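You operate a simulated robot arm through the tools that you are given. There is no shell and no other tool.

Carry out the task below with a simulated robot arm. There is one attempt and no reset: what you move stays moved.

## Task
Gauge the purple-banded vial, then push the yellow cap on it.
Fine: stand it in the height gauge, arm over, yellow plunger down till it shows OK, arm clear; it stays in the gauge. Set down upright: purple-band large vial. Where these are worked on the way, their far stop is far enough and under half their travel is too little: gauge arm.

The check looks at the end state, three seconds after you hand in, the way a careful person would. Anything else that was tipped, shoved, dropped, spilled or broken makes it a failure. A push-on lid holds only when it is set on centred and level and pressed home; a screw cap is set on level and turned clockwise until tight.

## Robot
A 7-joint arm with a two-finger parallel gripper, fixed in place. Base frame: the origin is at the foot of the arm, x ahead of it, y to its left, z up; the work surface is at about z = 866. Lengths are in mm, angles in rad, forces in N, time in s.
Its first joint turns from -2.304 to 2.304 rad. Payload 3.91 kg.
The tool frame sits at the grasp point between the pads (the TCP): z along the fingers, y along the line on which they close. The tips reach 30 mm beyond it. The gripper opens to 110 mm. The fingers are 20 mm wide and 10 mm thick; the gripper's body (48 by 112 mm) begins 55 mm behind the TCP.
Orientation is that of the tool frame in the base frame, as a unit quaternion [w, x, y, z]. With the fingers straight down and closing along the base's y, the tool's x points along the base's -x, its y along +y and its z along -z.

## Interface
- The arm moves only by the tool apply_moves. Its argument "rows" is a list of rows, each a list of 3 entries, a list of its own where there are three numbers: the turn, a rotation vector about the tool's x, y, z in units of 8 degrees (1.0 is 8 degrees), then the shift along the tool's x, y, z in units of 50 mm (1.0 is 50 mm), then the gripper command, from -1 (fully open) to 1 (shut), values between in proportion. In form: [[[wx, wy, wz], [x, y, z], claw], ...]. A call has 1 to 20 rows; each row shifts and turns the commanded pose from where the row before left it, along the tool's axes as they then stand. A call with a number of a shift or a turn outside -1 to 1 is refused whole. A row lasts 0.2 s, in which the tool goes at most 50 mm and 0.15 rad; a call with a longer step from one row to the next is refused whole, and so is a gripper value outside its range. Where a pose cannot be reached the arm comes as near as it can. A force on the tool above 40 N (or 10 N above the force at the start of the call, whichever is more), or a blocked arm, ends the call early, and 0.2 s more pass. The fingers move at their own pace (about 108 mm/s each) and stop on an object; they squeeze with about 27 N. The grip force told is the motor's: it shows also when the fingers shut on nothing. Time passes only in rows, and 0.2 s behind the last, so rows that do not move let the fingers close. It gives the time, the measured TCP pose, the force on the tool (base axes), the opening and the grip force at its end, in the units of the frame above (readings bear some noise), with the torque about the TCP (base axes, N m) and any sound that the robot's microphone picked up, and new pictures: "show" is both (left out), scene, wrist or none.
- Cameras (640 x 400 px; columns grow to the right, rows downward): "scene" is fixed at [56.3, 495.4, 1638.7]; the picture's right is [-0.08, -1.00, 0.00], its down [-0.66, 0.05, -0.75] and it looks along [0.75, -0.06, -0.66] (base axes); focal length 350 px, centre (320, 200). "wrist" rides on the gripper at [72, 17, -103] in the tool frame; the picture's right is [-0.23, 0.97, 0.00], its down [-0.76, -0.18, -0.62] and it looks along [-0.61, -0.14, 0.78] (tool axes); focal length 222 px, centre (320, 200). There is no depth. A picture from a camera that has moved, and an enlarged one, comes with that camera's place and axes in the base frame and with its lens. The place of the scene camera against the robot may be out by one fixed shift of up to 18 mm in any direction.
- inspect(camera, box): a new picture of the part [left, top, right, bottom] of that camera's present view, enlarged. The clock stands still meanwhile.
- close_job(): hands the job in; it is judged then, once.

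Places have to be worked out from the pictures, the camera data and where the tool is seen. Open the gripper and draw the arm clear of the work before you hand the job in, unless the task says otherwise.

The tools are called after "Call:" as a command line: name --argument value ..., lists and objects as JSON in quotes. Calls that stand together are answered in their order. apply_moves: Moves the arm, as the interface text tells. Its arguments: {"type":"object","properties":{"rows":{"type":"array","items":{"type":"array"}},"show":{"type":"string","enum":["both","scene","wrist","none"]}},"required":["rows"]} The other tools are called the same way: inspect (camera, box) takes an enlarged picture of a part of a camera's view; close_job () hands the job in.

At the start:

```text
clock: 0.0
ee_pos: [481.6, 288.1, 1235.8]
tool_rot: [0.0, 0.0, 1.0, 0.0]
contact_force: [-0.1, -0.1, -0.6]
torque: [0.0, 0.03, 0.01]
gripper_width: 109.9
gripper_force: 0.1
```

scene: 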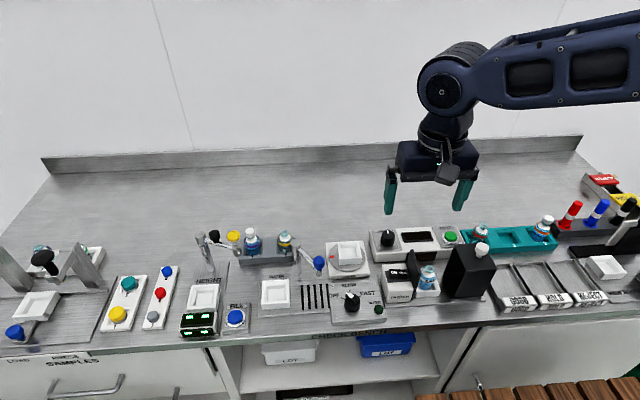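
wrist: 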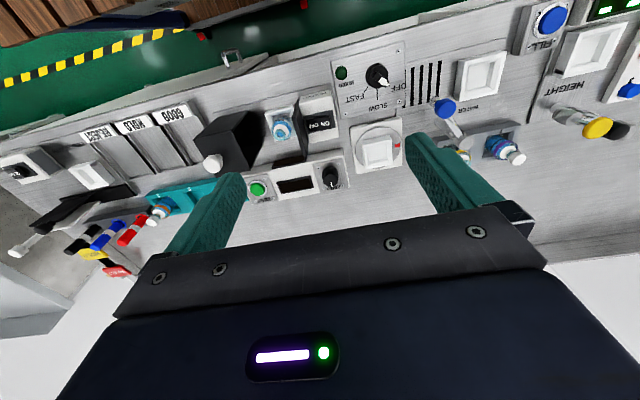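

I'll start by looking closely at the scene to find the vials, the height gauge and the yellow cap.

Call:
inspect --camera "scene" --box '[160, 210, 340, 350]'

Call:
inspect --camera "scene" --box '[340, 200, 520, 320]'

Call:
inspect --camera "scene" --box '[460, 160, 640, 320]'

Call:
inspect --camera "scene" --box '[0, 220, 200, 360]'

Call:
inspect --camera "wrist" --box '[420, 0, 640, 180]'

Call:
inspect --camera "wrist" --box '[180, 40, 440, 220]'

```text
2.86 times, centred on (250, 280) of scene
camera zoom: at [56.3, 495.4, 1638.7], right [-0.08, -1.0, 0.0], down [-0.66, 0.05, -0.75], along [0.75, -0.06, -0.66], focal length 1001 px, centre (520, -29)
```

zoom: 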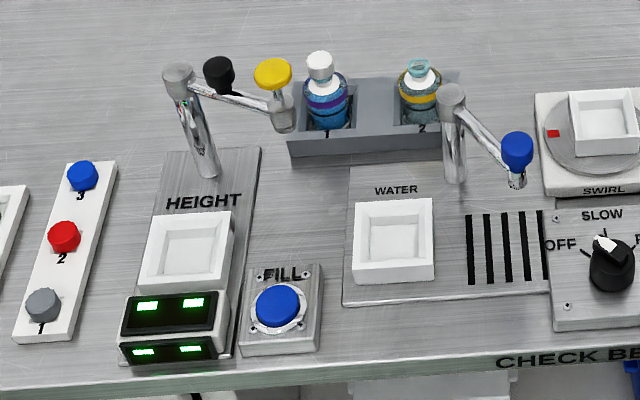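

```text
3.33 times, centred on (430, 260) of scene
camera zoom: at [56.3, 495.4, 1638.7], right [-0.08, -1.0, 0.0], down [-0.66, 0.05, -0.75], along [0.75, -0.06, -0.66], focal length 1168 px, centre (-47, 0)
```

zoom: 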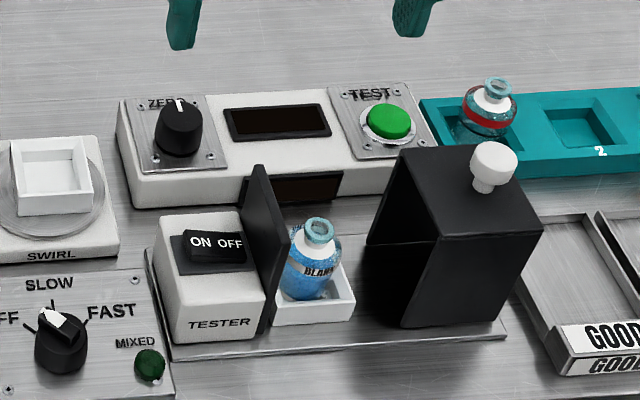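

```text
2.50 times, centred on (550, 240) of scene
camera zoom: at [56.3, 495.4, 1638.7], right [-0.08, -1.0, 0.0], down [-0.66, 0.05, -0.75], along [0.75, -0.06, -0.66], focal length 876 px, centre (-255, 100)
```

zoom: 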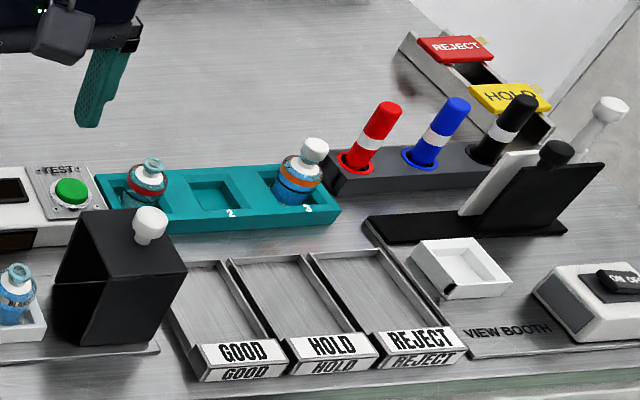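

```text
2.86 times, centred on (100, 290) of scene
camera zoom: at [56.3, 495.4, 1638.7], right [-0.08, -1.0, 0.0], down [-0.66, 0.05, -0.75], along [0.75, -0.06, -0.66], focal length 1001 px, centre (949, -57)
```

zoom: 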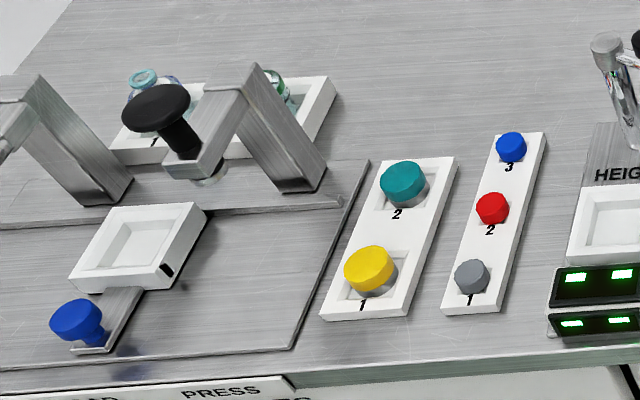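

```text
2.22 times, centred on (530, 90) of wrist
camera zoom: at [408.2, 305.3, 1340.1], right [0.23, 0.97, 0.0], down [0.76, -0.18, 0.62], along [0.61, -0.14, -0.78], focal length 494 px, centre (-147, 444)
```

zoom: 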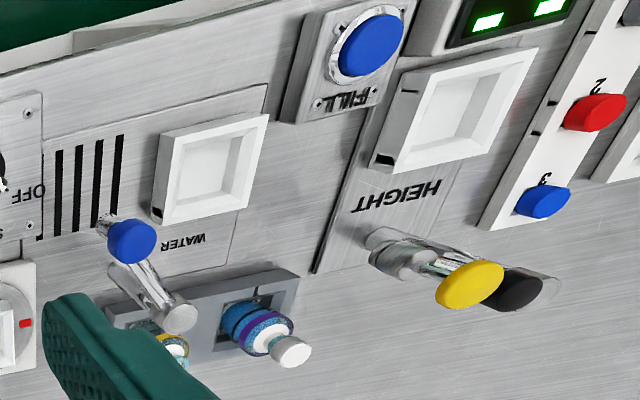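

```text
2.22 times, centred on (310, 130) of wrist
camera zoom: at [408.2, 305.3, 1340.1], right [0.23, 0.97, 0.0], down [0.76, -0.18, 0.62], along [0.61, -0.14, -0.78], focal length 494 px, centre (342, 356)
```

zoom: 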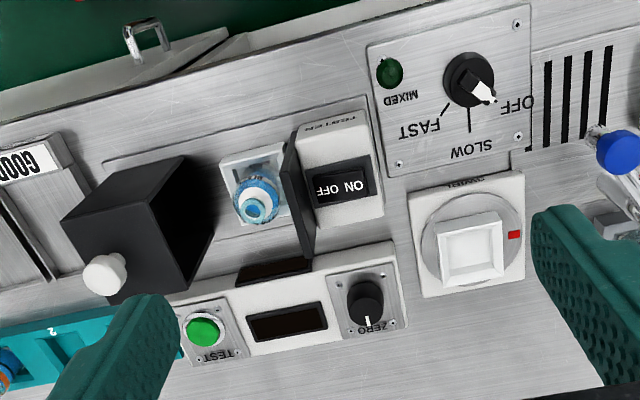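

The purple-banded vial stands in slot 1 of the grey rack, the height gauge is to its left, and a yellow cap sits in the left-hand cap rack. I'll zoom in further on each.

Call:
inspect --camera "scene" --box '[225, 215, 305, 265]'

Call:
inspect --camera "scene" --box '[175, 220, 255, 345]'

Call:
inspect --camera "scene" --box '[90, 250, 190, 340]'

Call:
inspect --camera "scene" --box '[0, 230, 110, 310]'

Call:
inspect --camera "wrist" --box '[470, 110, 560, 180]'

Call:
inspect --camera "wrist" --box '[530, 0, 640, 150]'

```text
8.00 times, centred on (265, 240) of scene
camera zoom: at [56.3, 495.4, 1638.7], right [-0.08, -1.0, 0.0], down [-0.66, 0.05, -0.75], along [0.75, -0.06, -0.66], focal length 2803 px, centre (760, -120)
```

zoom: 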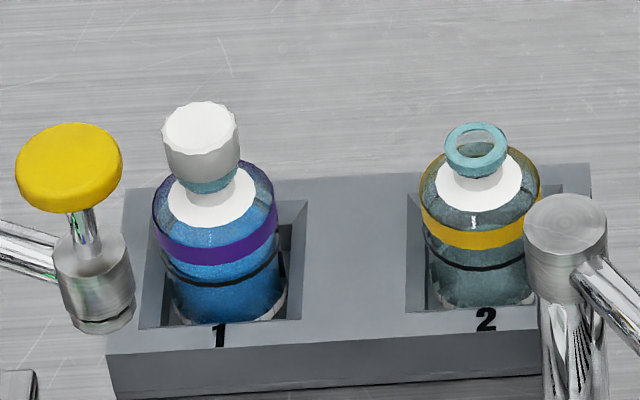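

```text
3.20 times, centred on (215, 282) of scene
camera zoom: at [56.3, 495.4, 1638.7], right [-0.08, -1.0, 0.0], down [-0.66, 0.05, -0.75], along [0.75, -0.06, -0.66], focal length 1121 px, centre (656, -64)
```

zoom: 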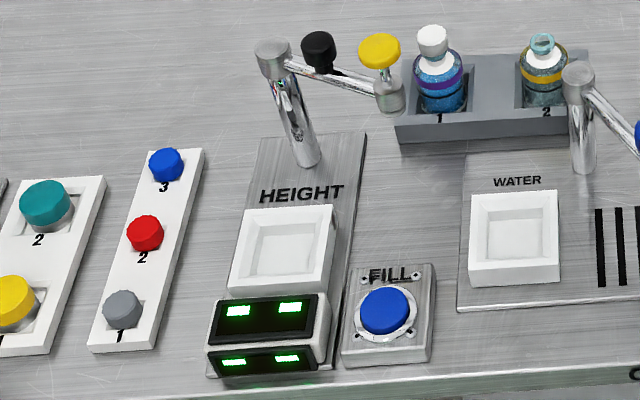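

```text
4.44 times, centred on (140, 295) of scene
camera zoom: at [56.3, 495.4, 1638.7], right [-0.08, -1.0, 0.0], down [-0.66, 0.05, -0.75], along [0.75, -0.06, -0.66], focal length 1557 px, centre (1120, -222)
```

zoom: 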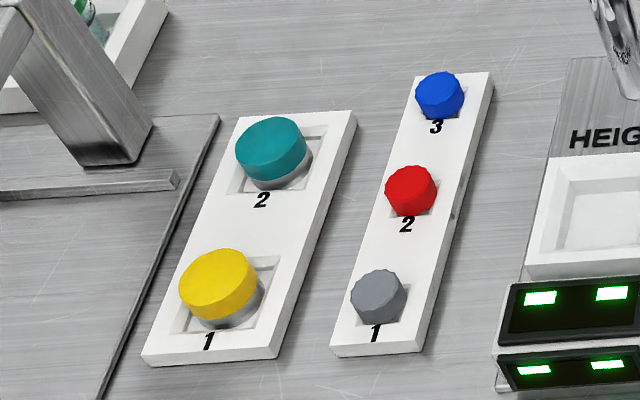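

```text
5.00 times, centred on (55, 270) of scene
camera zoom: at [56.3, 495.4, 1638.7], right [-0.08, -1.0, 0.0], down [-0.66, 0.05, -0.75], along [0.75, -0.06, -0.66], focal length 1752 px, centre (1645, -150)
```

zoom: 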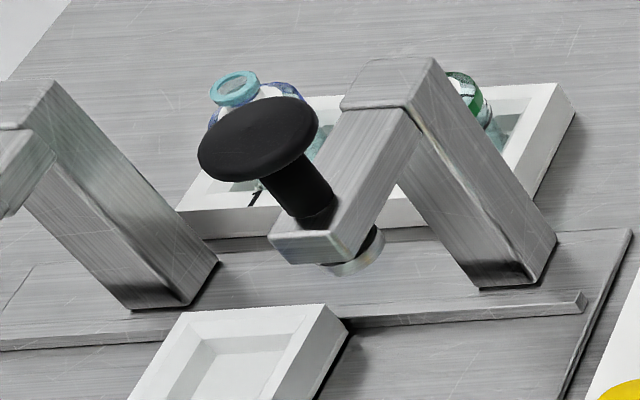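

```text
5.71 times, centred on (515, 145) of wrist
camera zoom: at [408.2, 305.3, 1340.1], right [0.23, 0.97, 0.0], down [0.76, -0.18, 0.62], along [0.61, -0.14, -0.78], focal length 1269 px, centre (-794, 514)
```

zoom: 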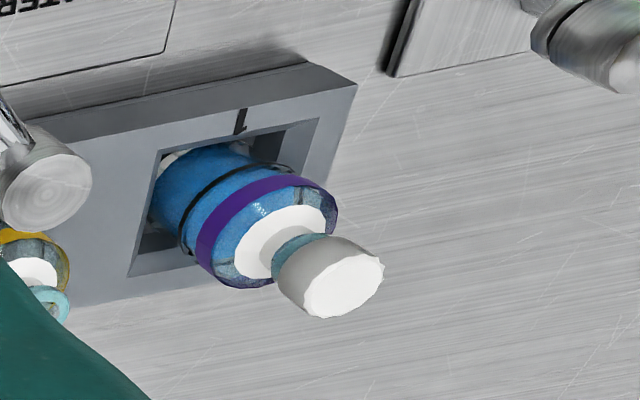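

```text
2.67 times, centred on (585, 75) of wrist
camera zoom: at [408.2, 305.3, 1340.1], right [0.23, 0.97, 0.0], down [0.76, -0.18, 0.62], along [0.61, -0.14, -0.78], focal length 592 px, centre (-387, 533)
```

zoom: 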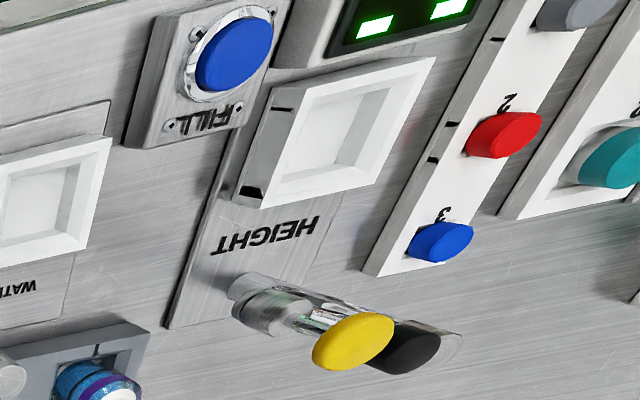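

Both the yellow and teal caps sit far to the left, roughly 1.05 m from the base, and the purple vial already carries a white faceted cap. I'll take the wrist camera left and yaw it outward to see the gauge, the cap racks and the vial up close.

Call:
apply_moves --rows '[[[0, 0, 0], [0, 1, 0], -1], [[0, 0, 0], [0, 1, 0], -1], [[0, 0, 0], [0, 1, 0], -1], [[0, 0, 0], [0, 1, 0], -1], [[0, 0, 0], [0, 1, 0], -1], [[0, 0, -1], [0, 0, 0], -1], [[0, 0, -1], [0, 0, 0], -1], [[0, 0, -1], [0, 0, 0], -1], [[0, 0, -1], [0, 0, 0], -1], [[0, 0, -1], [0, 0, 0], -1], [[0, 0, 0], [0, 0, 0], -1]]'

```text
clock: 2.4
ee_pos: [480.9, 539.7, 1235.7]
tool_rot: [0.001, -0.343, 0.939, 0.0]
contact_force: [0.5, -0.4, -0.1]
torque: [-0.01, 0.0, -0.03]
gripper_width: 109.9
gripper_force: 0.1
camera wrist: at [414.5, 505.8, 1340.1], right [-0.45, 0.89, 0.0], down [0.7, 0.35, 0.62], along [0.56, 0.28, -0.78], focal length 222 px, centre (320, 200)
```

scene: 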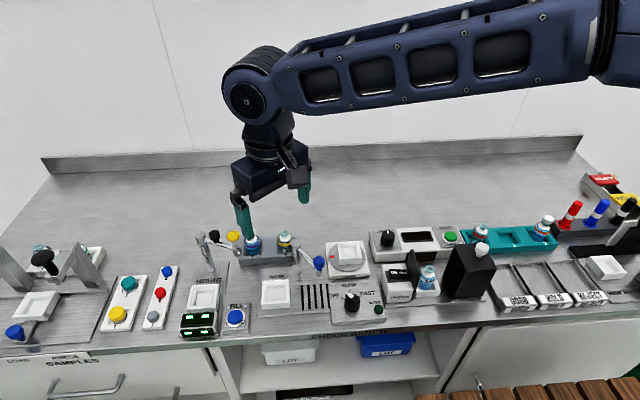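
wrist: 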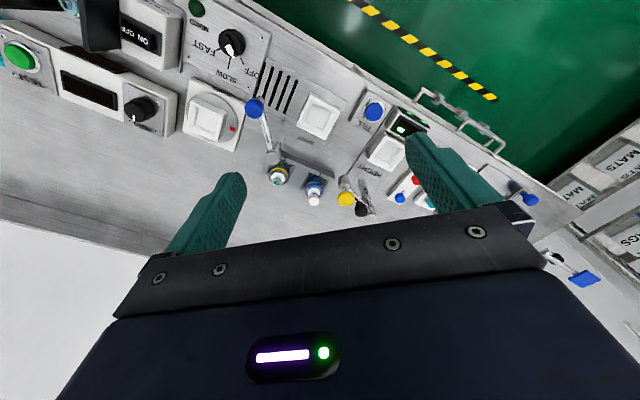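

The wrist camera now covers the gauge, vial and racks. I'll zoom in on each of them.

Call:
inspect --camera "wrist" --box '[250, 80, 440, 220]'

Call:
inspect --camera "wrist" --box '[360, 90, 580, 230]'

Call:
inspect --camera "wrist" --box '[255, 140, 385, 225]'

```text
2.86 times, centred on (345, 150) of wrist
camera zoom: at [414.5, 505.8, 1340.1], right [-0.45, 0.89, 0.0], down [0.7, 0.35, 0.62], along [0.56, 0.28, -0.78], focal length 635 px, centre (249, 343)
```

zoom: 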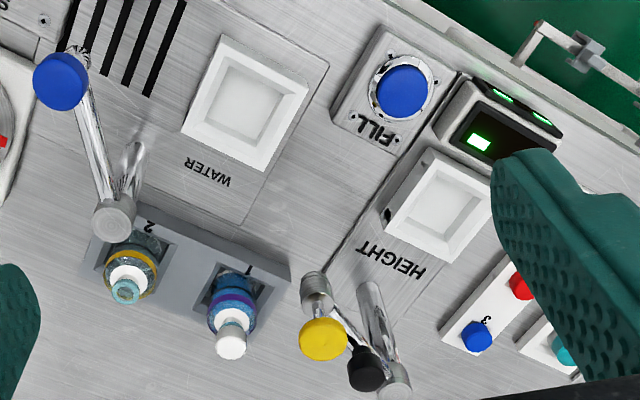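

```text
2.86 times, centred on (470, 160) of wrist
camera zoom: at [414.5, 505.8, 1340.1], right [-0.45, 0.89, 0.0], down [0.7, 0.35, 0.62], along [0.56, 0.28, -0.78], focal length 635 px, centre (-109, 314)
```

zoom: 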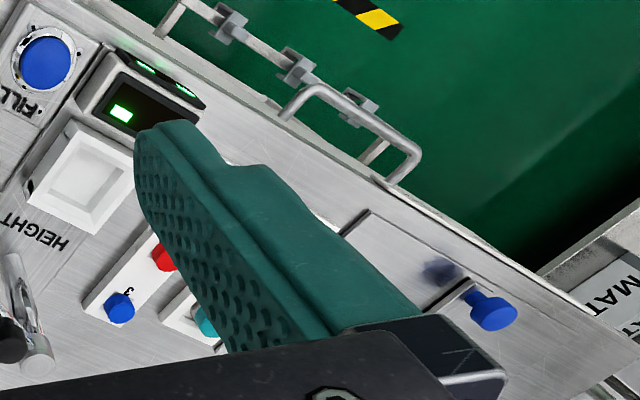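

```text
4.71 times, centred on (320, 182) of wrist
camera zoom: at [414.5, 505.8, 1340.1], right [-0.45, 0.89, 0.0], down [0.7, 0.35, 0.62], along [0.56, 0.28, -0.78], focal length 1045 px, centre (320, 282)
```

zoom: 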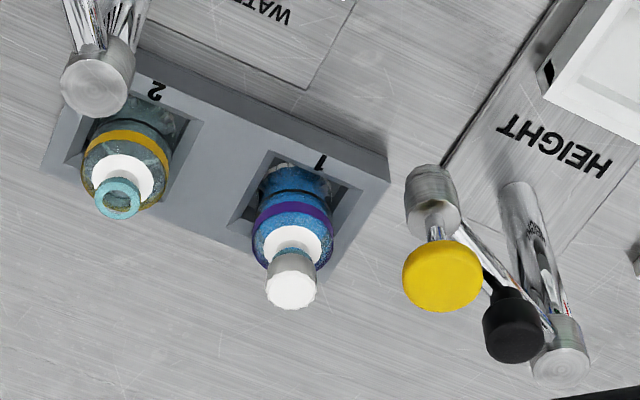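

I'll calibrate the scene camera's offset using the fingertips, whose position is known from the TCP reading.

Call:
inspect --camera "scene" --box '[220, 150, 330, 260]'

```text
3.64 times, centred on (275, 205) of scene
camera zoom: at [56.3, 495.4, 1638.7], right [-0.08, -1.0, 0.0], down [-0.66, 0.05, -0.75], along [0.75, -0.06, -0.66], focal length 1274 px, centre (484, 182)
```

zoom: 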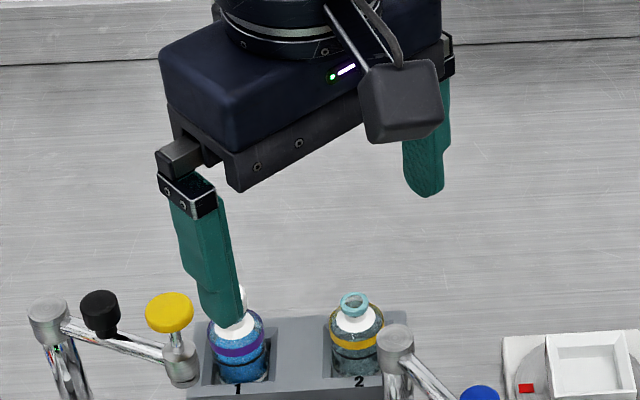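

The fingertips show the scene camera is off by roughly 12 mm vertically. The wrist camera is more trustworthy, so I'll move closer to the purple vial for a second, better view.

Call:
apply_moves --rows '[[[0, 0, 0], [-0.542, -0.202, 0.675], -1], [[0, 0, 0], [-0.542, -0.202, 0.675], -1], [[0, 0, 0], [-0.542, -0.202, 0.675], -1], [[0, 0, 0], [-0.542, -0.202, 0.675], -1], [[0, 0, 0], [0, 0, 0], -1]]' --show "both"

```text
clock: 3.6
ee_pos: [590.7, 577.4, 1101.1]
tool_rot: [0.0, -0.342, 0.94, 0.0]
contact_force: [0.1, 0.7, -0.7]
torque: [-0.03, -0.03, 0.0]
gripper_width: 110.1
gripper_force: 0.1
camera wrist: at [524.4, 544.8, 1205.3], right [-0.45, 0.89, 0.0], down [0.7, 0.35, 0.62], along [0.56, 0.28, -0.78], focal length 222 px, centre (320, 200)
```

scene: 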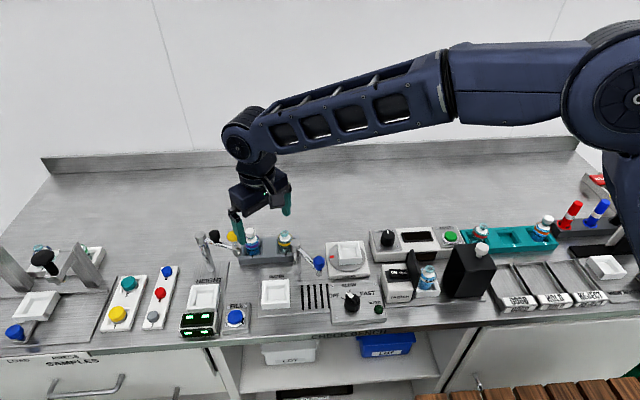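
wrist: 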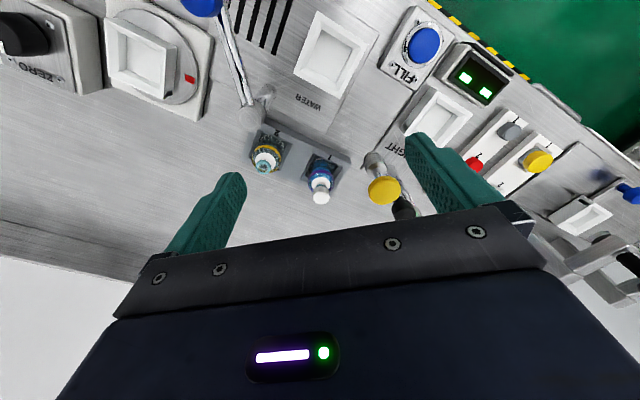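

Call:
inspect --camera "wrist" --box '[280, 140, 370, 215]'

Call:
inspect --camera "wrist" --box '[340, 70, 440, 220]'

Call:
inspect --camera "wrist" --box '[440, 90, 580, 200]'

Call:
inspect --camera "wrist" --box '[430, 40, 520, 110]'

```text
5.33 times, centred on (325, 178) of wrist
camera zoom: at [524.4, 544.8, 1205.3], right [-0.45, 0.89, 0.0], down [0.7, 0.35, 0.62], along [0.56, 0.28, -0.78], focal length 1185 px, centre (293, 320)
```

zoom: 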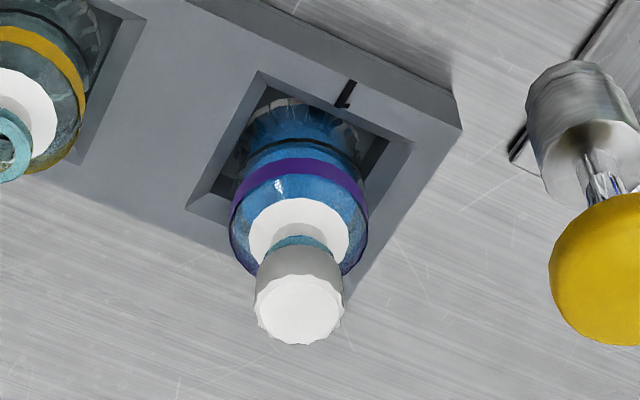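

```text
2.67 times, centred on (390, 145) of wrist
camera zoom: at [524.4, 544.8, 1205.3], right [-0.45, 0.89, 0.0], down [0.7, 0.35, 0.62], along [0.56, 0.28, -0.78], focal length 592 px, centre (133, 347)
```

zoom: 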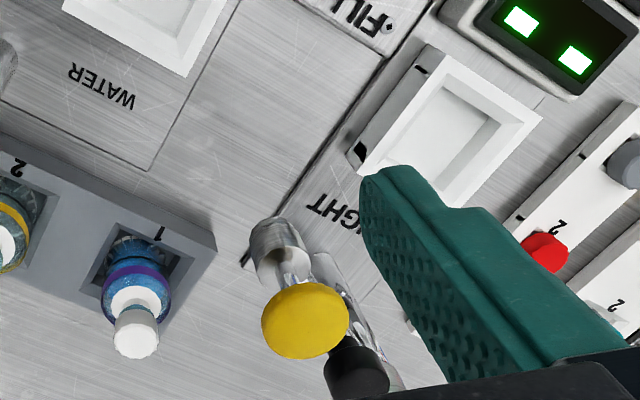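

```text
3.64 times, centred on (510, 145) of wrist
camera zoom: at [524.4, 544.8, 1205.3], right [-0.45, 0.89, 0.0], down [0.7, 0.35, 0.62], along [0.56, 0.28, -0.78], focal length 808 px, centre (-371, 400)
```

zoom: 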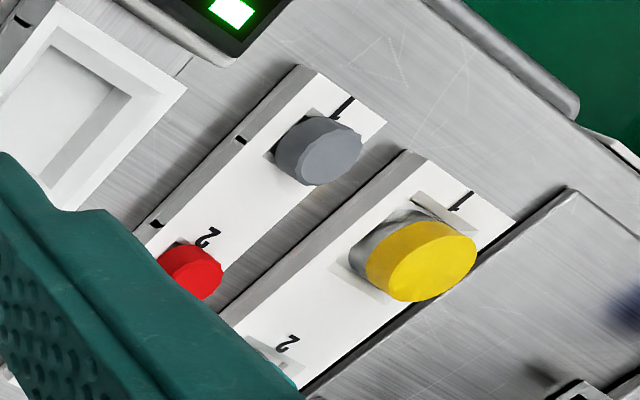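

```text
5.71 times, centred on (475, 75) of wrist
camera zoom: at [524.4, 544.8, 1205.3], right [-0.45, 0.89, 0.0], down [0.7, 0.35, 0.62], along [0.56, 0.28, -0.78], focal length 1269 px, centre (-566, 914)
```

zoom: 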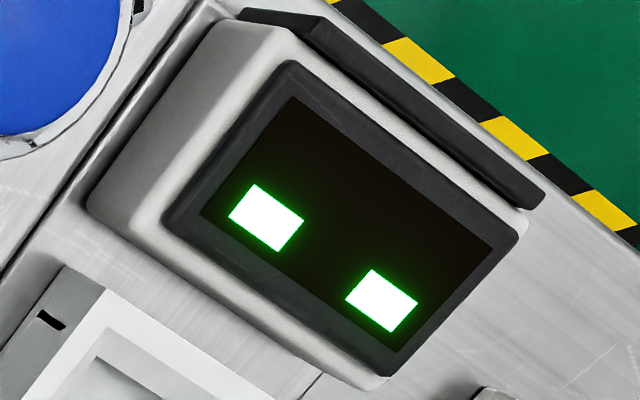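

View B suggests the white piece is a stopper about 25 mm across, and the yellow cap has a metal skirt like a push-on seal. The cap sits near (521, 932), about 1065 mm out, so I'll go above the cap rack to look at it and later test tilted reach.

Call:
apply_moves --rows '[[[0, 0, 0], [0, 0, -1], -1], [[0, 0, -0.875], [0, 0, 0], -1], [[0, 0, -0.875], [0, 0, 0], -1], [[0, 0, -0.875], [0, 0, 0], -1], [[0, 0, 0], [-0.376, 0.783, 0.08], -1], [[0, 0, 0], [-0.376, 0.783, 0.08], -1], [[0, 0, 0], [-0.376, 0.783, 0.08], -1], [[0, 0, 0], [-0.376, 0.783, 0.08], -1], [[0, 0, 0], [-0.376, 0.783, 0.08], -1], [[0, 0, 0], [-0.376, 0.783, 0.08], -1], [[0, 0, 0], [0, 0, 0], -1]]'

```text
clock: 6.0
ee_pos: [438.9, 790.1, 1125.2]
tool_rot: [0.0, -0.508, 0.862, 0.001]
contact_force: [0.5, -0.5, 0.4]
torque: [0.05, 0.02, 0.01]
gripper_width: 110.0
gripper_force: 0.0
camera wrist: at [388.4, 736.3, 1229.0], right [-0.74, 0.67, 0.0], down [0.52, 0.58, 0.62], along [0.42, 0.46, -0.78], focal length 222 px, centre (320, 200)
```

scene: 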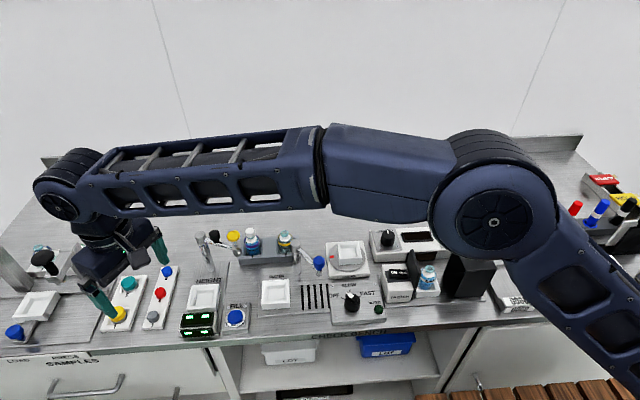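
wrist: 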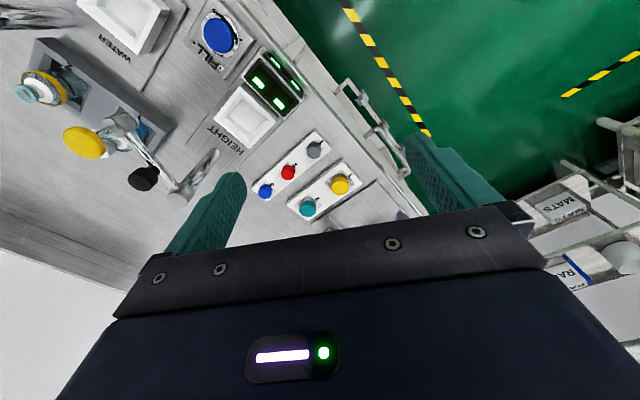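

Call:
inspect --camera "wrist" --box '[240, 120, 370, 230]'

Call:
inspect --camera "wrist" --box '[10, 30, 290, 210]'

Call:
inspect --camera "wrist" --box '[310, 150, 370, 205]'

```text
3.64 times, centred on (305, 175) of wrist
camera zoom: at [388.4, 736.3, 1229.0], right [-0.74, 0.67, 0.0], down [0.52, 0.58, 0.62], along [0.42, 0.46, -0.78], focal length 808 px, centre (374, 291)
```

zoom: 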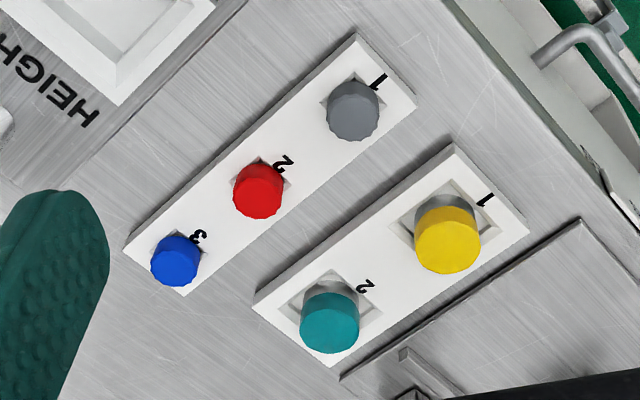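

```text
2.22 times, centred on (150, 120) of wrist
camera zoom: at [388.4, 736.3, 1229.0], right [-0.74, 0.67, 0.0], down [0.52, 0.58, 0.62], along [0.42, 0.46, -0.78], focal length 494 px, centre (698, 378)
```

zoom: 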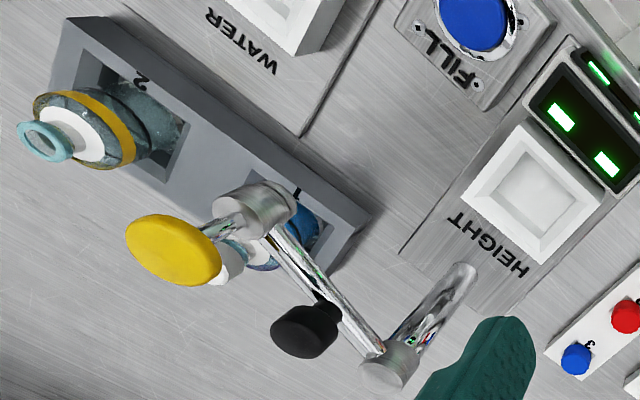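

```text
7.27 times, centred on (340, 178) of wrist
camera zoom: at [388.4, 736.3, 1229.0], right [-0.74, 0.67, 0.0], down [0.52, 0.58, 0.62], along [0.42, 0.46, -0.78], focal length 1615 px, centre (174, 364)
```

zoom: 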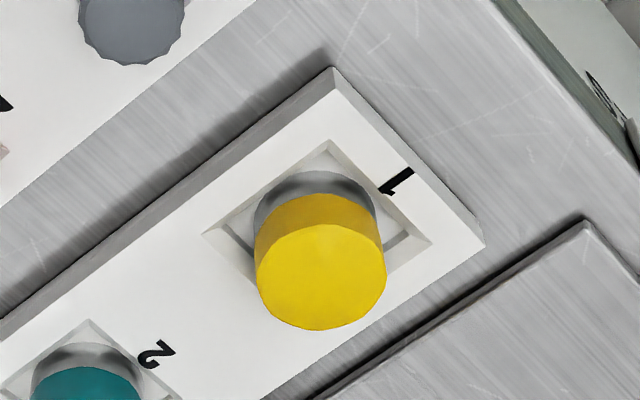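

The yellow cap has a top of about 33 mm and stands near (520, 936). I'll tilt the tool outward by 32° and test whether it can hover above the cap.

Call:
apply_moves --rows '[[[0, -1, 0], [0, 0, 0], -1], [[0, -1, 0], [0, 0, 0], -1], [[0, -1, 0], [0, 0, 0], -1], [[0, -1, 0], [0, 0, 0], -1], [[0, 0, 0], [-0.229, 0, 0.898], -1], [[0, 0, 0], [-0.229, 0, 0.898], -1], [[0, 0, 0], [-0.229, 0, 0.898], -1], [[0, 0, 0], [-0.229, 0, 0.898], -1], [[0, 0, 0], [-0.229, 0, 0.898], -1], [[0, 0, 0], [0, 0, 0], -1]]'

```text
clock: 8.2
ee_pos: [521.2, 934.9, 966.1]
tool_rot: [0.237, -0.487, 0.829, 0.139]
contact_force: [0.0, -0.3, 0.1]
torque: [0.03, -0.01, -0.03]
gripper_width: 109.9
gripper_force: 0.0
camera wrist: at [450.7, 842.3, 1015.3], right [-0.76, 0.64, 0.12], down [0.31, 0.19, 0.93], along [0.57, 0.74, -0.34], focal length 222 px, centre (320, 200)
```

scene: 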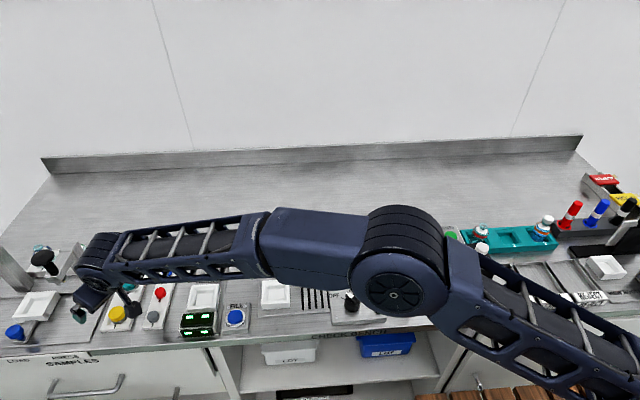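
wrist: 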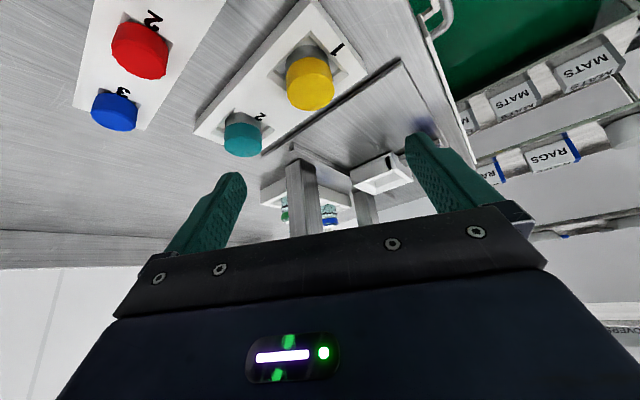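

The tilted pose is reachable. I'll zoom in on the cap from here to fix its height and exact position.

Call:
inspect --camera "wrist" --box '[260, 20, 380, 130]'

Call:
inspect --camera "wrist" --box '[80, 0, 380, 180]'

```text
3.64 times, centred on (320, 75) of wrist
camera zoom: at [450.7, 842.3, 1015.3], right [-0.76, 0.64, 0.12], down [0.31, 0.19, 0.93], along [0.57, 0.74, -0.34], focal length 808 px, centre (320, 654)
```

zoom: 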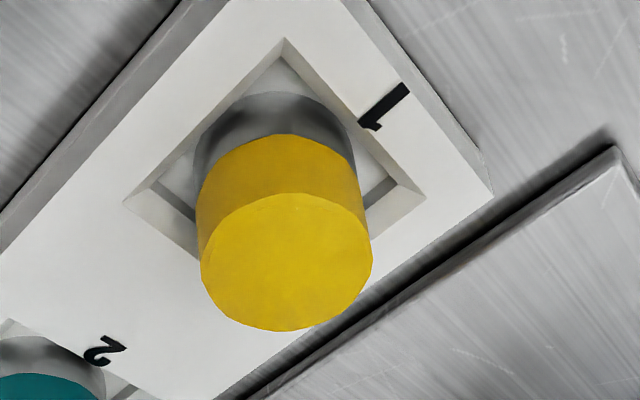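

```text
2.13 times, centred on (230, 90) of wrist
camera zoom: at [450.7, 842.3, 1015.3], right [-0.76, 0.64, 0.12], down [0.31, 0.19, 0.93], along [0.57, 0.74, -0.34], focal length 474 px, centre (512, 435)
```

zoom: 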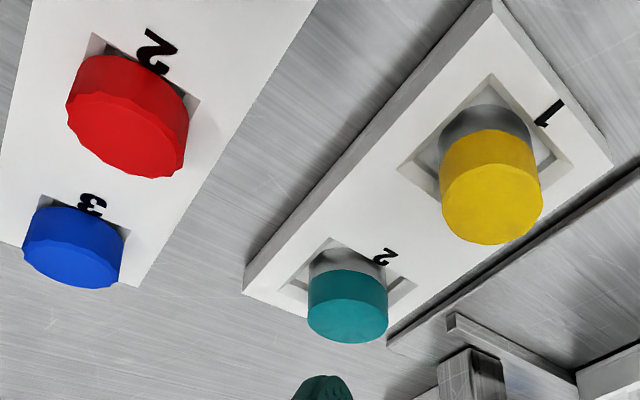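

The tilted pose works, and two views put the cap at about (522.4, 939.5) with its top at z≈890. The plunger top comes out at about (607, 654, 1036) and the nest centre at (542, 745). Next I'll retreat and go above the purple vial at about (702, 636).

Call:
apply_moves --rows '[[[0, 0, 0], [0.229, 0, -0.898], -1], [[0, 0, 0], [0.229, 0, -0.898], -1], [[0, 0, 0], [0.229, 0, -0.898], -1], [[0, 0, 0], [0.229, 0, -0.898], -1], [[0, 0, 0], [0.229, 0, -0.898], -1], [[0, 1, 0], [0, 0, 0], -1], [[0, 1, 0], [0, 0, 0], -1], [[0, 1, 0], [0, 0, 0], -1], [[0, 1, 0], [0, 0, 0], -1], [[0, 0, 0], [0.0206, -0.871, 0], -1], [[0, 0, 0], [0.0206, -0.871, 0], -1], [[0, 0, 0], [0.0206, -0.871, 0], -1], [[0, 0, 0], [0.0206, -0.871, 0], -1], [[0, 0, 0], [0.0206, -0.871, 0], -1], [[0, 0, 0], [0.0206, -0.871, 0], -1], [[0, 0, 0], [0.0206, -0.871, 0], -1], [[0, 0, 0.875], [0, 0, 0], -1], [[0, 0, 0.875], [0, 0, 0], -1], [[0, 0, 0.875], [0, 0, 0], -1], [[0, 0, 0], [0, 0, 0], -1]]'

```text
clock: 12.4
ee_pos: [702.7, 636.4, 1127.7]
tool_rot: [0.001, -0.342, 0.94, 0.0]
contact_force: [0.8, 0.4, -0.8]
torque: [-0.01, 0.0, 0.03]
gripper_width: 110.0
gripper_force: 0.2
camera wrist: at [636.7, 603.1, 1231.1], right [-0.45, 0.89, 0.0], down [0.7, 0.35, 0.62], along [0.56, 0.28, -0.78], focal length 222 px, centre (320, 200)
```

scene: 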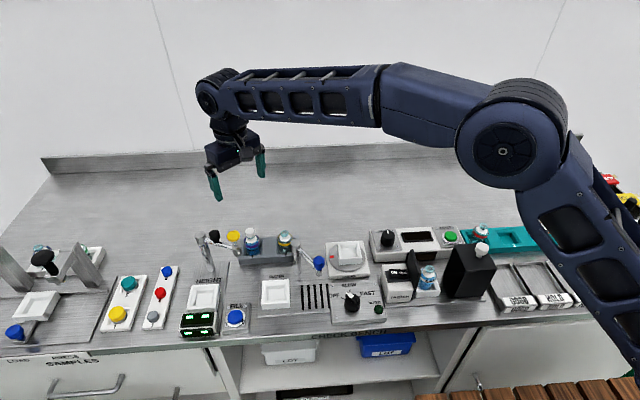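
wrist: 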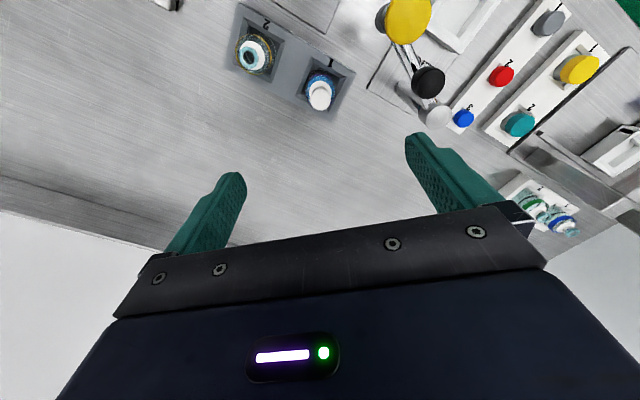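

Call:
inspect --camera "wrist" --box '[270, 45, 370, 130]'

Call:
inspect --camera "wrist" --box '[360, 0, 500, 140]'

```text
4.71 times, centred on (320, 88) of wrist
camera zoom: at [636.7, 603.1, 1231.1], right [-0.45, 0.89, 0.0], down [0.7, 0.35, 0.62], along [0.56, 0.28, -0.78], focal length 1045 px, centre (320, 729)
```

zoom: 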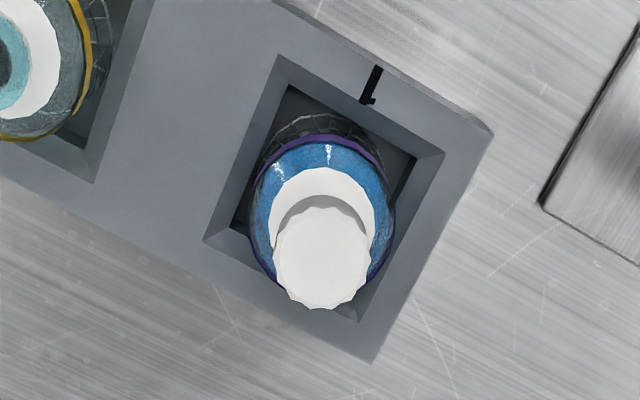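

```text
2.86 times, centred on (430, 70) of wrist
camera zoom: at [636.7, 603.1, 1231.1], right [-0.45, 0.89, 0.0], down [0.7, 0.35, 0.62], along [0.56, 0.28, -0.78], focal length 635 px, centre (6, 571)
```

zoom: 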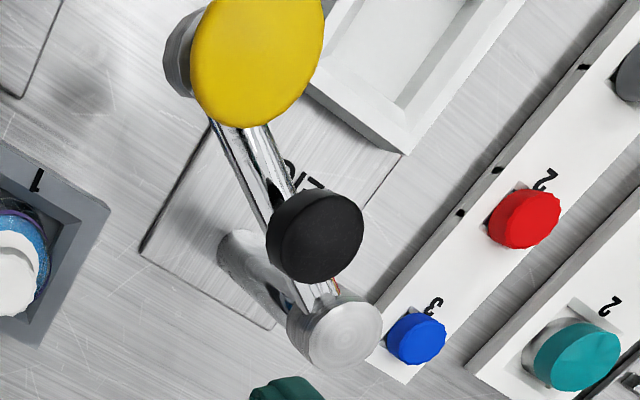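

Combining views puts the vial axis at about (699.4, 634.7), stopper top at z≈953.5 and rack top at z≈886. I'll descend around the vial part-way and check the centring.

Call:
apply_moves --rows '[[[0, 0, 0], [0.018, 0.004, 0.7885], -1], [[0, 0, 0], [0.018, 0.004, 0.7885], -1], [[0, 0, 0], [0.018, 0.004, 0.7885], -1], [[0, 0, 0], [0.018, 0.004, 0.7885], -1], [[0, 0, 0], [0, 0, 0], -1]]'

```text
clock: 13.6
ee_pos: [698.3, 633.9, 969.9]
tool_rot: [0.0, -0.342, 0.94, -0.001]
contact_force: [-0.2, -0.9, 0.4]
torque: [0.04, 0.01, -0.03]
gripper_width: 109.9
gripper_force: 0.1
camera wrist: at [631.9, 600.3, 1072.9], right [-0.45, 0.89, 0.0], down [0.7, 0.35, 0.62], along [0.56, 0.28, -0.78], focal length 222 px, centre (320, 200)
```

scene: 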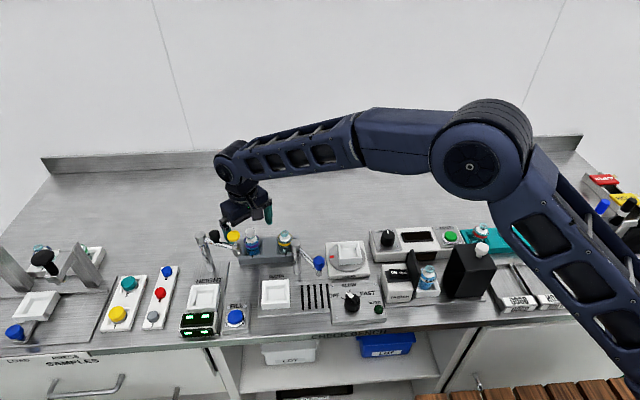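
wrist: 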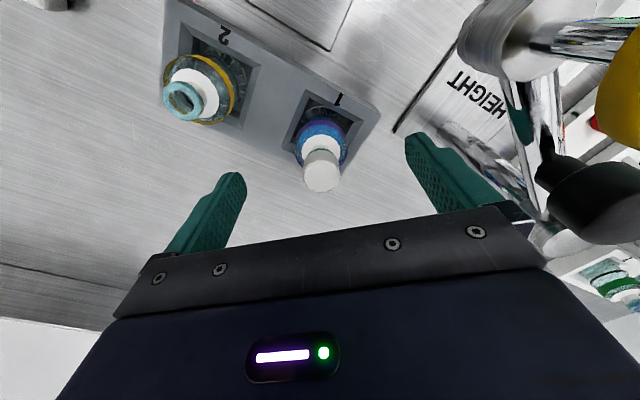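

Call:
inspect --camera "wrist" --box '[260, 80, 400, 200]'

Call:
inspect --camera "wrist" --box '[390, 0, 640, 280]'

Call:
inspect --camera "scene" --box '[190, 150, 310, 270]'

```text
3.33 times, centred on (330, 140) of wrist
camera zoom: at [631.9, 600.3, 1072.9], right [-0.45, 0.89, 0.0], down [0.7, 0.35, 0.62], along [0.56, 0.28, -0.78], focal length 740 px, centre (287, 400)
```

zoom: 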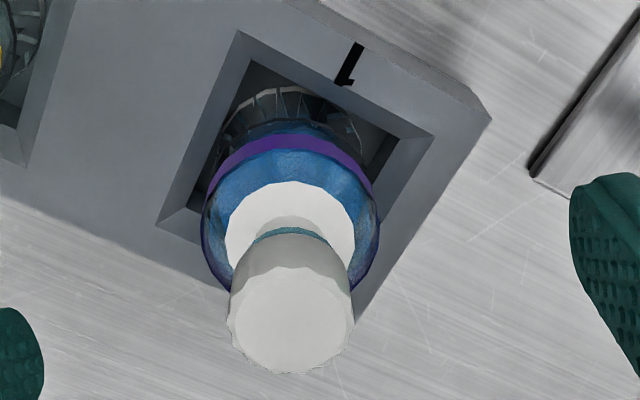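

```text
1.43 times, centred on (515, 140) of wrist
camera zoom: at [631.9, 600.3, 1072.9], right [-0.45, 0.89, 0.0], down [0.7, 0.35, 0.62], along [0.56, 0.28, -0.78], focal length 317 px, centre (41, 286)
```

zoom: 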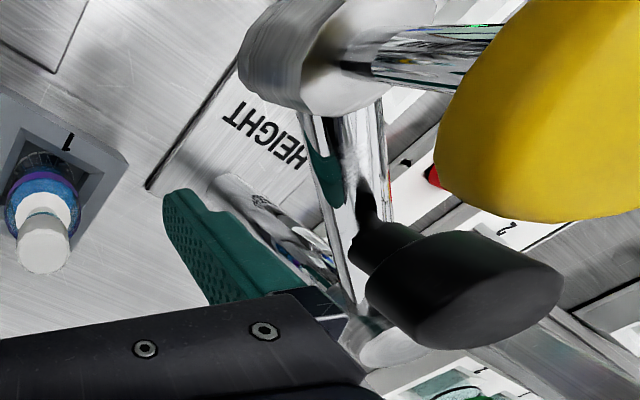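

```text
3.33 times, centred on (250, 210) of scene
camera zoom: at [56.3, 495.4, 1638.7], right [-0.08, -1.0, 0.0], down [-0.66, 0.05, -0.75], along [0.75, -0.06, -0.66], focal length 1168 px, centre (553, 167)
```

zoom: 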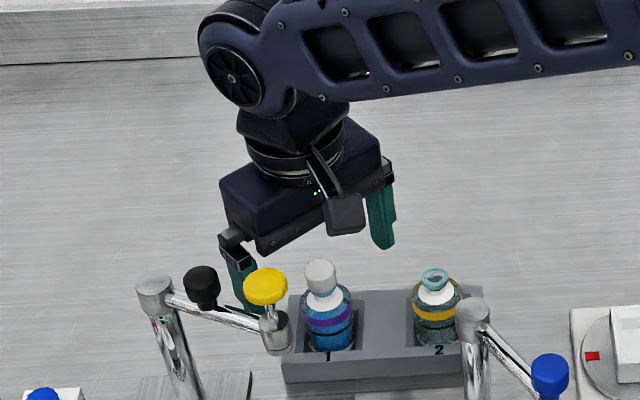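

The vial sits essentially centred between the pads, about 2 mm outward of the TCP. I'll narrow the opening to 70 mm, descend to z≈921 with tips just above the rack, and close on the body.

Call:
apply_moves --rows '[[[0, 0, 0], [-0.036, 0, 0], -0.273], [[0, 0, 0], [0, 0, 0.5], -0.273], [[0, 0, 0], [0, 0, 0.478], -0.273], [[0, 0, 0], [0, 0, 0], -0.273]]'

```text
clock: 14.6
ee_pos: [700.0, 635.7, 919.0]
tool_rot: [-0.001, -0.342, 0.94, 0.0]
contact_force: [-0.8, 0.6, -0.7]
torque: [-0.01, 0.02, 0.02]
gripper_width: 70.1
gripper_force: 0.0
camera wrist: at [633.7, 602.5, 1023.8], right [-0.45, 0.89, 0.0], down [0.7, 0.35, 0.62], along [0.56, 0.28, -0.78], focal length 222 px, centre (320, 200)
```

scene: 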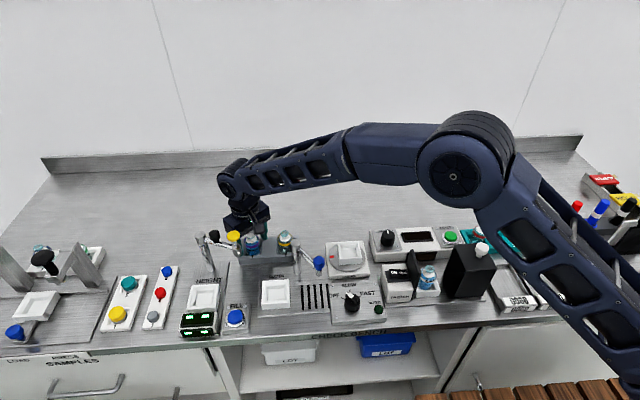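
wrist: 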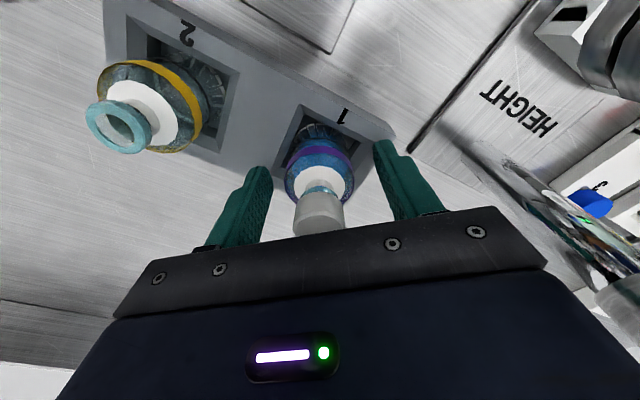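

The fingers straddle the vial body with the tips just above the rack. Closing the gripper now.

Call:
apply_moves --rows '[[[0, 0, 0], [0, 0, -0.03], 0.1], [[0, 0, 0], [0, 0, 0], 0.4], [[0, 0, 0], [0, 0, 0], 0.6], [[0, 0, 0], [0, 0, 0], 0.6], [[0, 0, 0], [0, 0, 0], 0.6]]' --show "wrist"

```text
clock: 15.8
ee_pos: [699.5, 634.6, 922.5]
tool_rot: [0.0, -0.342, 0.94, 0.0]
contact_force: [2.3, -1.2, 5.0]
torque: [-0.07, -0.03, 0.0]
gripper_width: 38.3
gripper_force: 26.5
camera wrist: at [633.5, 602.3, 1025.8], right [-0.45, 0.89, 0.0], down [0.7, 0.35, 0.62], along [0.56, 0.28, -0.78], focal length 222 px, centre (320, 200)
```

wrist: 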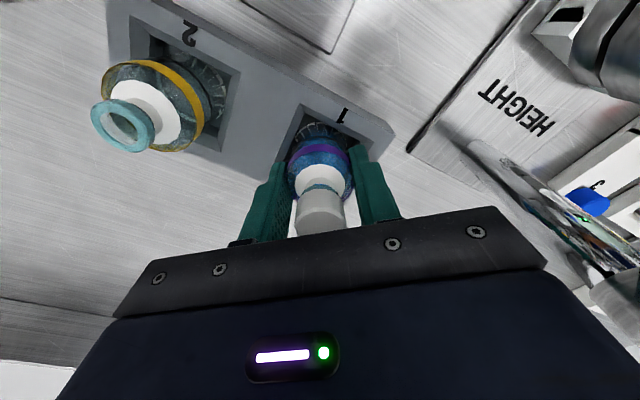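

The gripper holds the body at 38.3 mm with 26.5 N. I'll lift straight up to clear the gauge arm.

Call:
apply_moves --rows '[[[0, 0, 0], [0, 0, -0.2], 0.6], [[0, 0, 0], [0, 0, -0.3], 0.6], [[0, 0, 0], [0, 0, -0.5], 0.6], [[0, 0, 0], [0, 0, -0.6], 0.6], [[0, 0, 0], [0, 0, -0.6], 0.6], [[0, 0, 0], [0, 0, -0.6], 0.6], [[0, 0, 0], [0, 0, -0.5], 0.6], [[0, 0, 0], [0, 0, -0.4], 0.6], [[0, 0, 0], [0, 0, -0.2], 0.6], [[0, 0, 0], [0, 0, 0], 0.6]]'

```text
clock: 18.0
ee_pos: [700.2, 636.1, 1117.1]
tool_rot: [0.0, -0.341, 0.94, 0.001]
contact_force: [0.8, 0.2, -0.8]
torque: [-0.02, -0.02, 0.03]
gripper_width: 38.1
gripper_force: 26.9
camera wrist: at [633.1, 603.1, 1221.2], right [-0.45, 0.89, 0.0], down [0.7, 0.35, 0.62], along [0.56, 0.28, -0.78], focal length 222 px, centre (320, 200)
```

scene: 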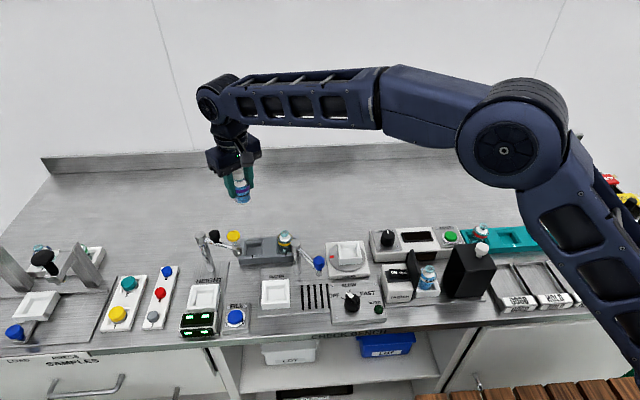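
wrist: 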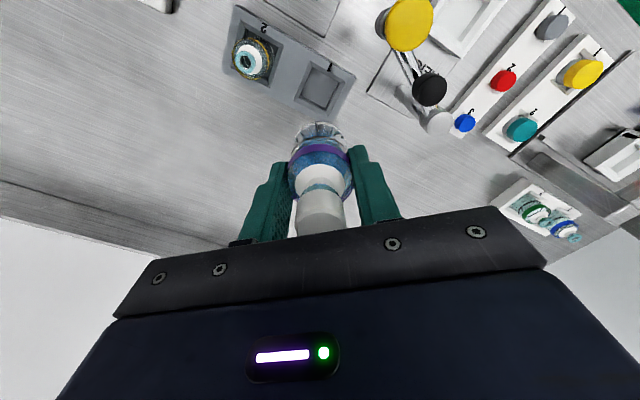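

The vial is lifted. I'll check its tilt and its bottom relative to the fingers.

Call:
inspect --camera "scene" --box '[200, 130, 290, 215]'

Call:
inspect --camera "wrist" --box '[265, 100, 375, 250]'

Call:
inspect --camera "wrist" --box '[280, 50, 370, 120]'

```text
4.71 times, centred on (245, 172) of scene
camera zoom: at [56.3, 495.4, 1638.7], right [-0.08, -1.0, 0.0], down [-0.66, 0.05, -0.75], along [0.75, -0.06, -0.66], focal length 1649 px, centre (673, 329)
```

zoom: 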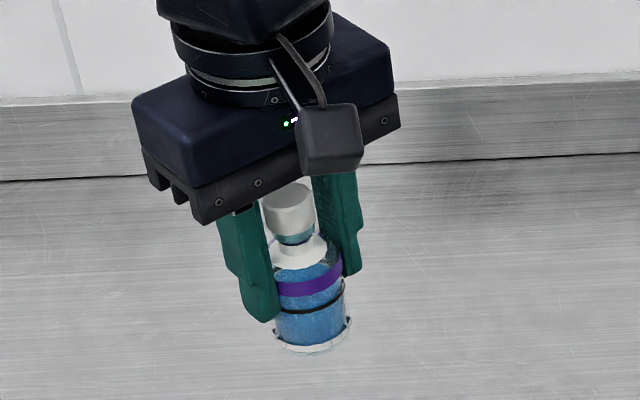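

```text
2.67 times, centred on (320, 175) of wrist
camera zoom: at [633.1, 603.1, 1221.2], right [-0.45, 0.89, 0.0], down [0.7, 0.35, 0.62], along [0.56, 0.28, -0.78], focal length 592 px, centre (320, 267)
```

zoom: 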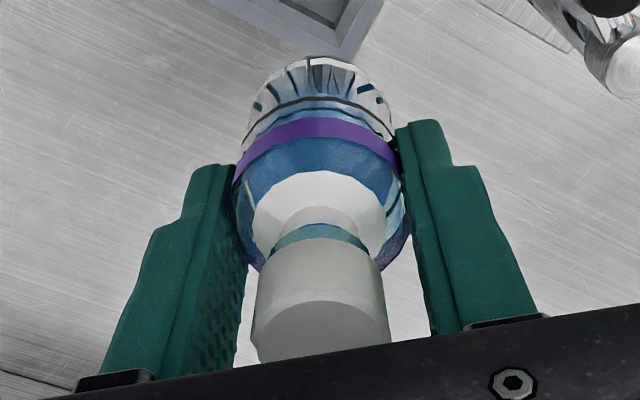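

```text
5.71 times, centred on (325, 85) of wrist
camera zoom: at [633.1, 603.1, 1221.2], right [-0.45, 0.89, 0.0], down [0.7, 0.35, 0.62], along [0.56, 0.28, -0.78], focal length 1269 px, centre (291, 857)
```

zoom: 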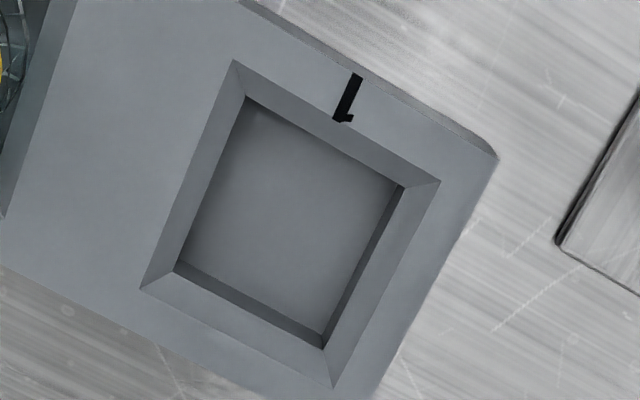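

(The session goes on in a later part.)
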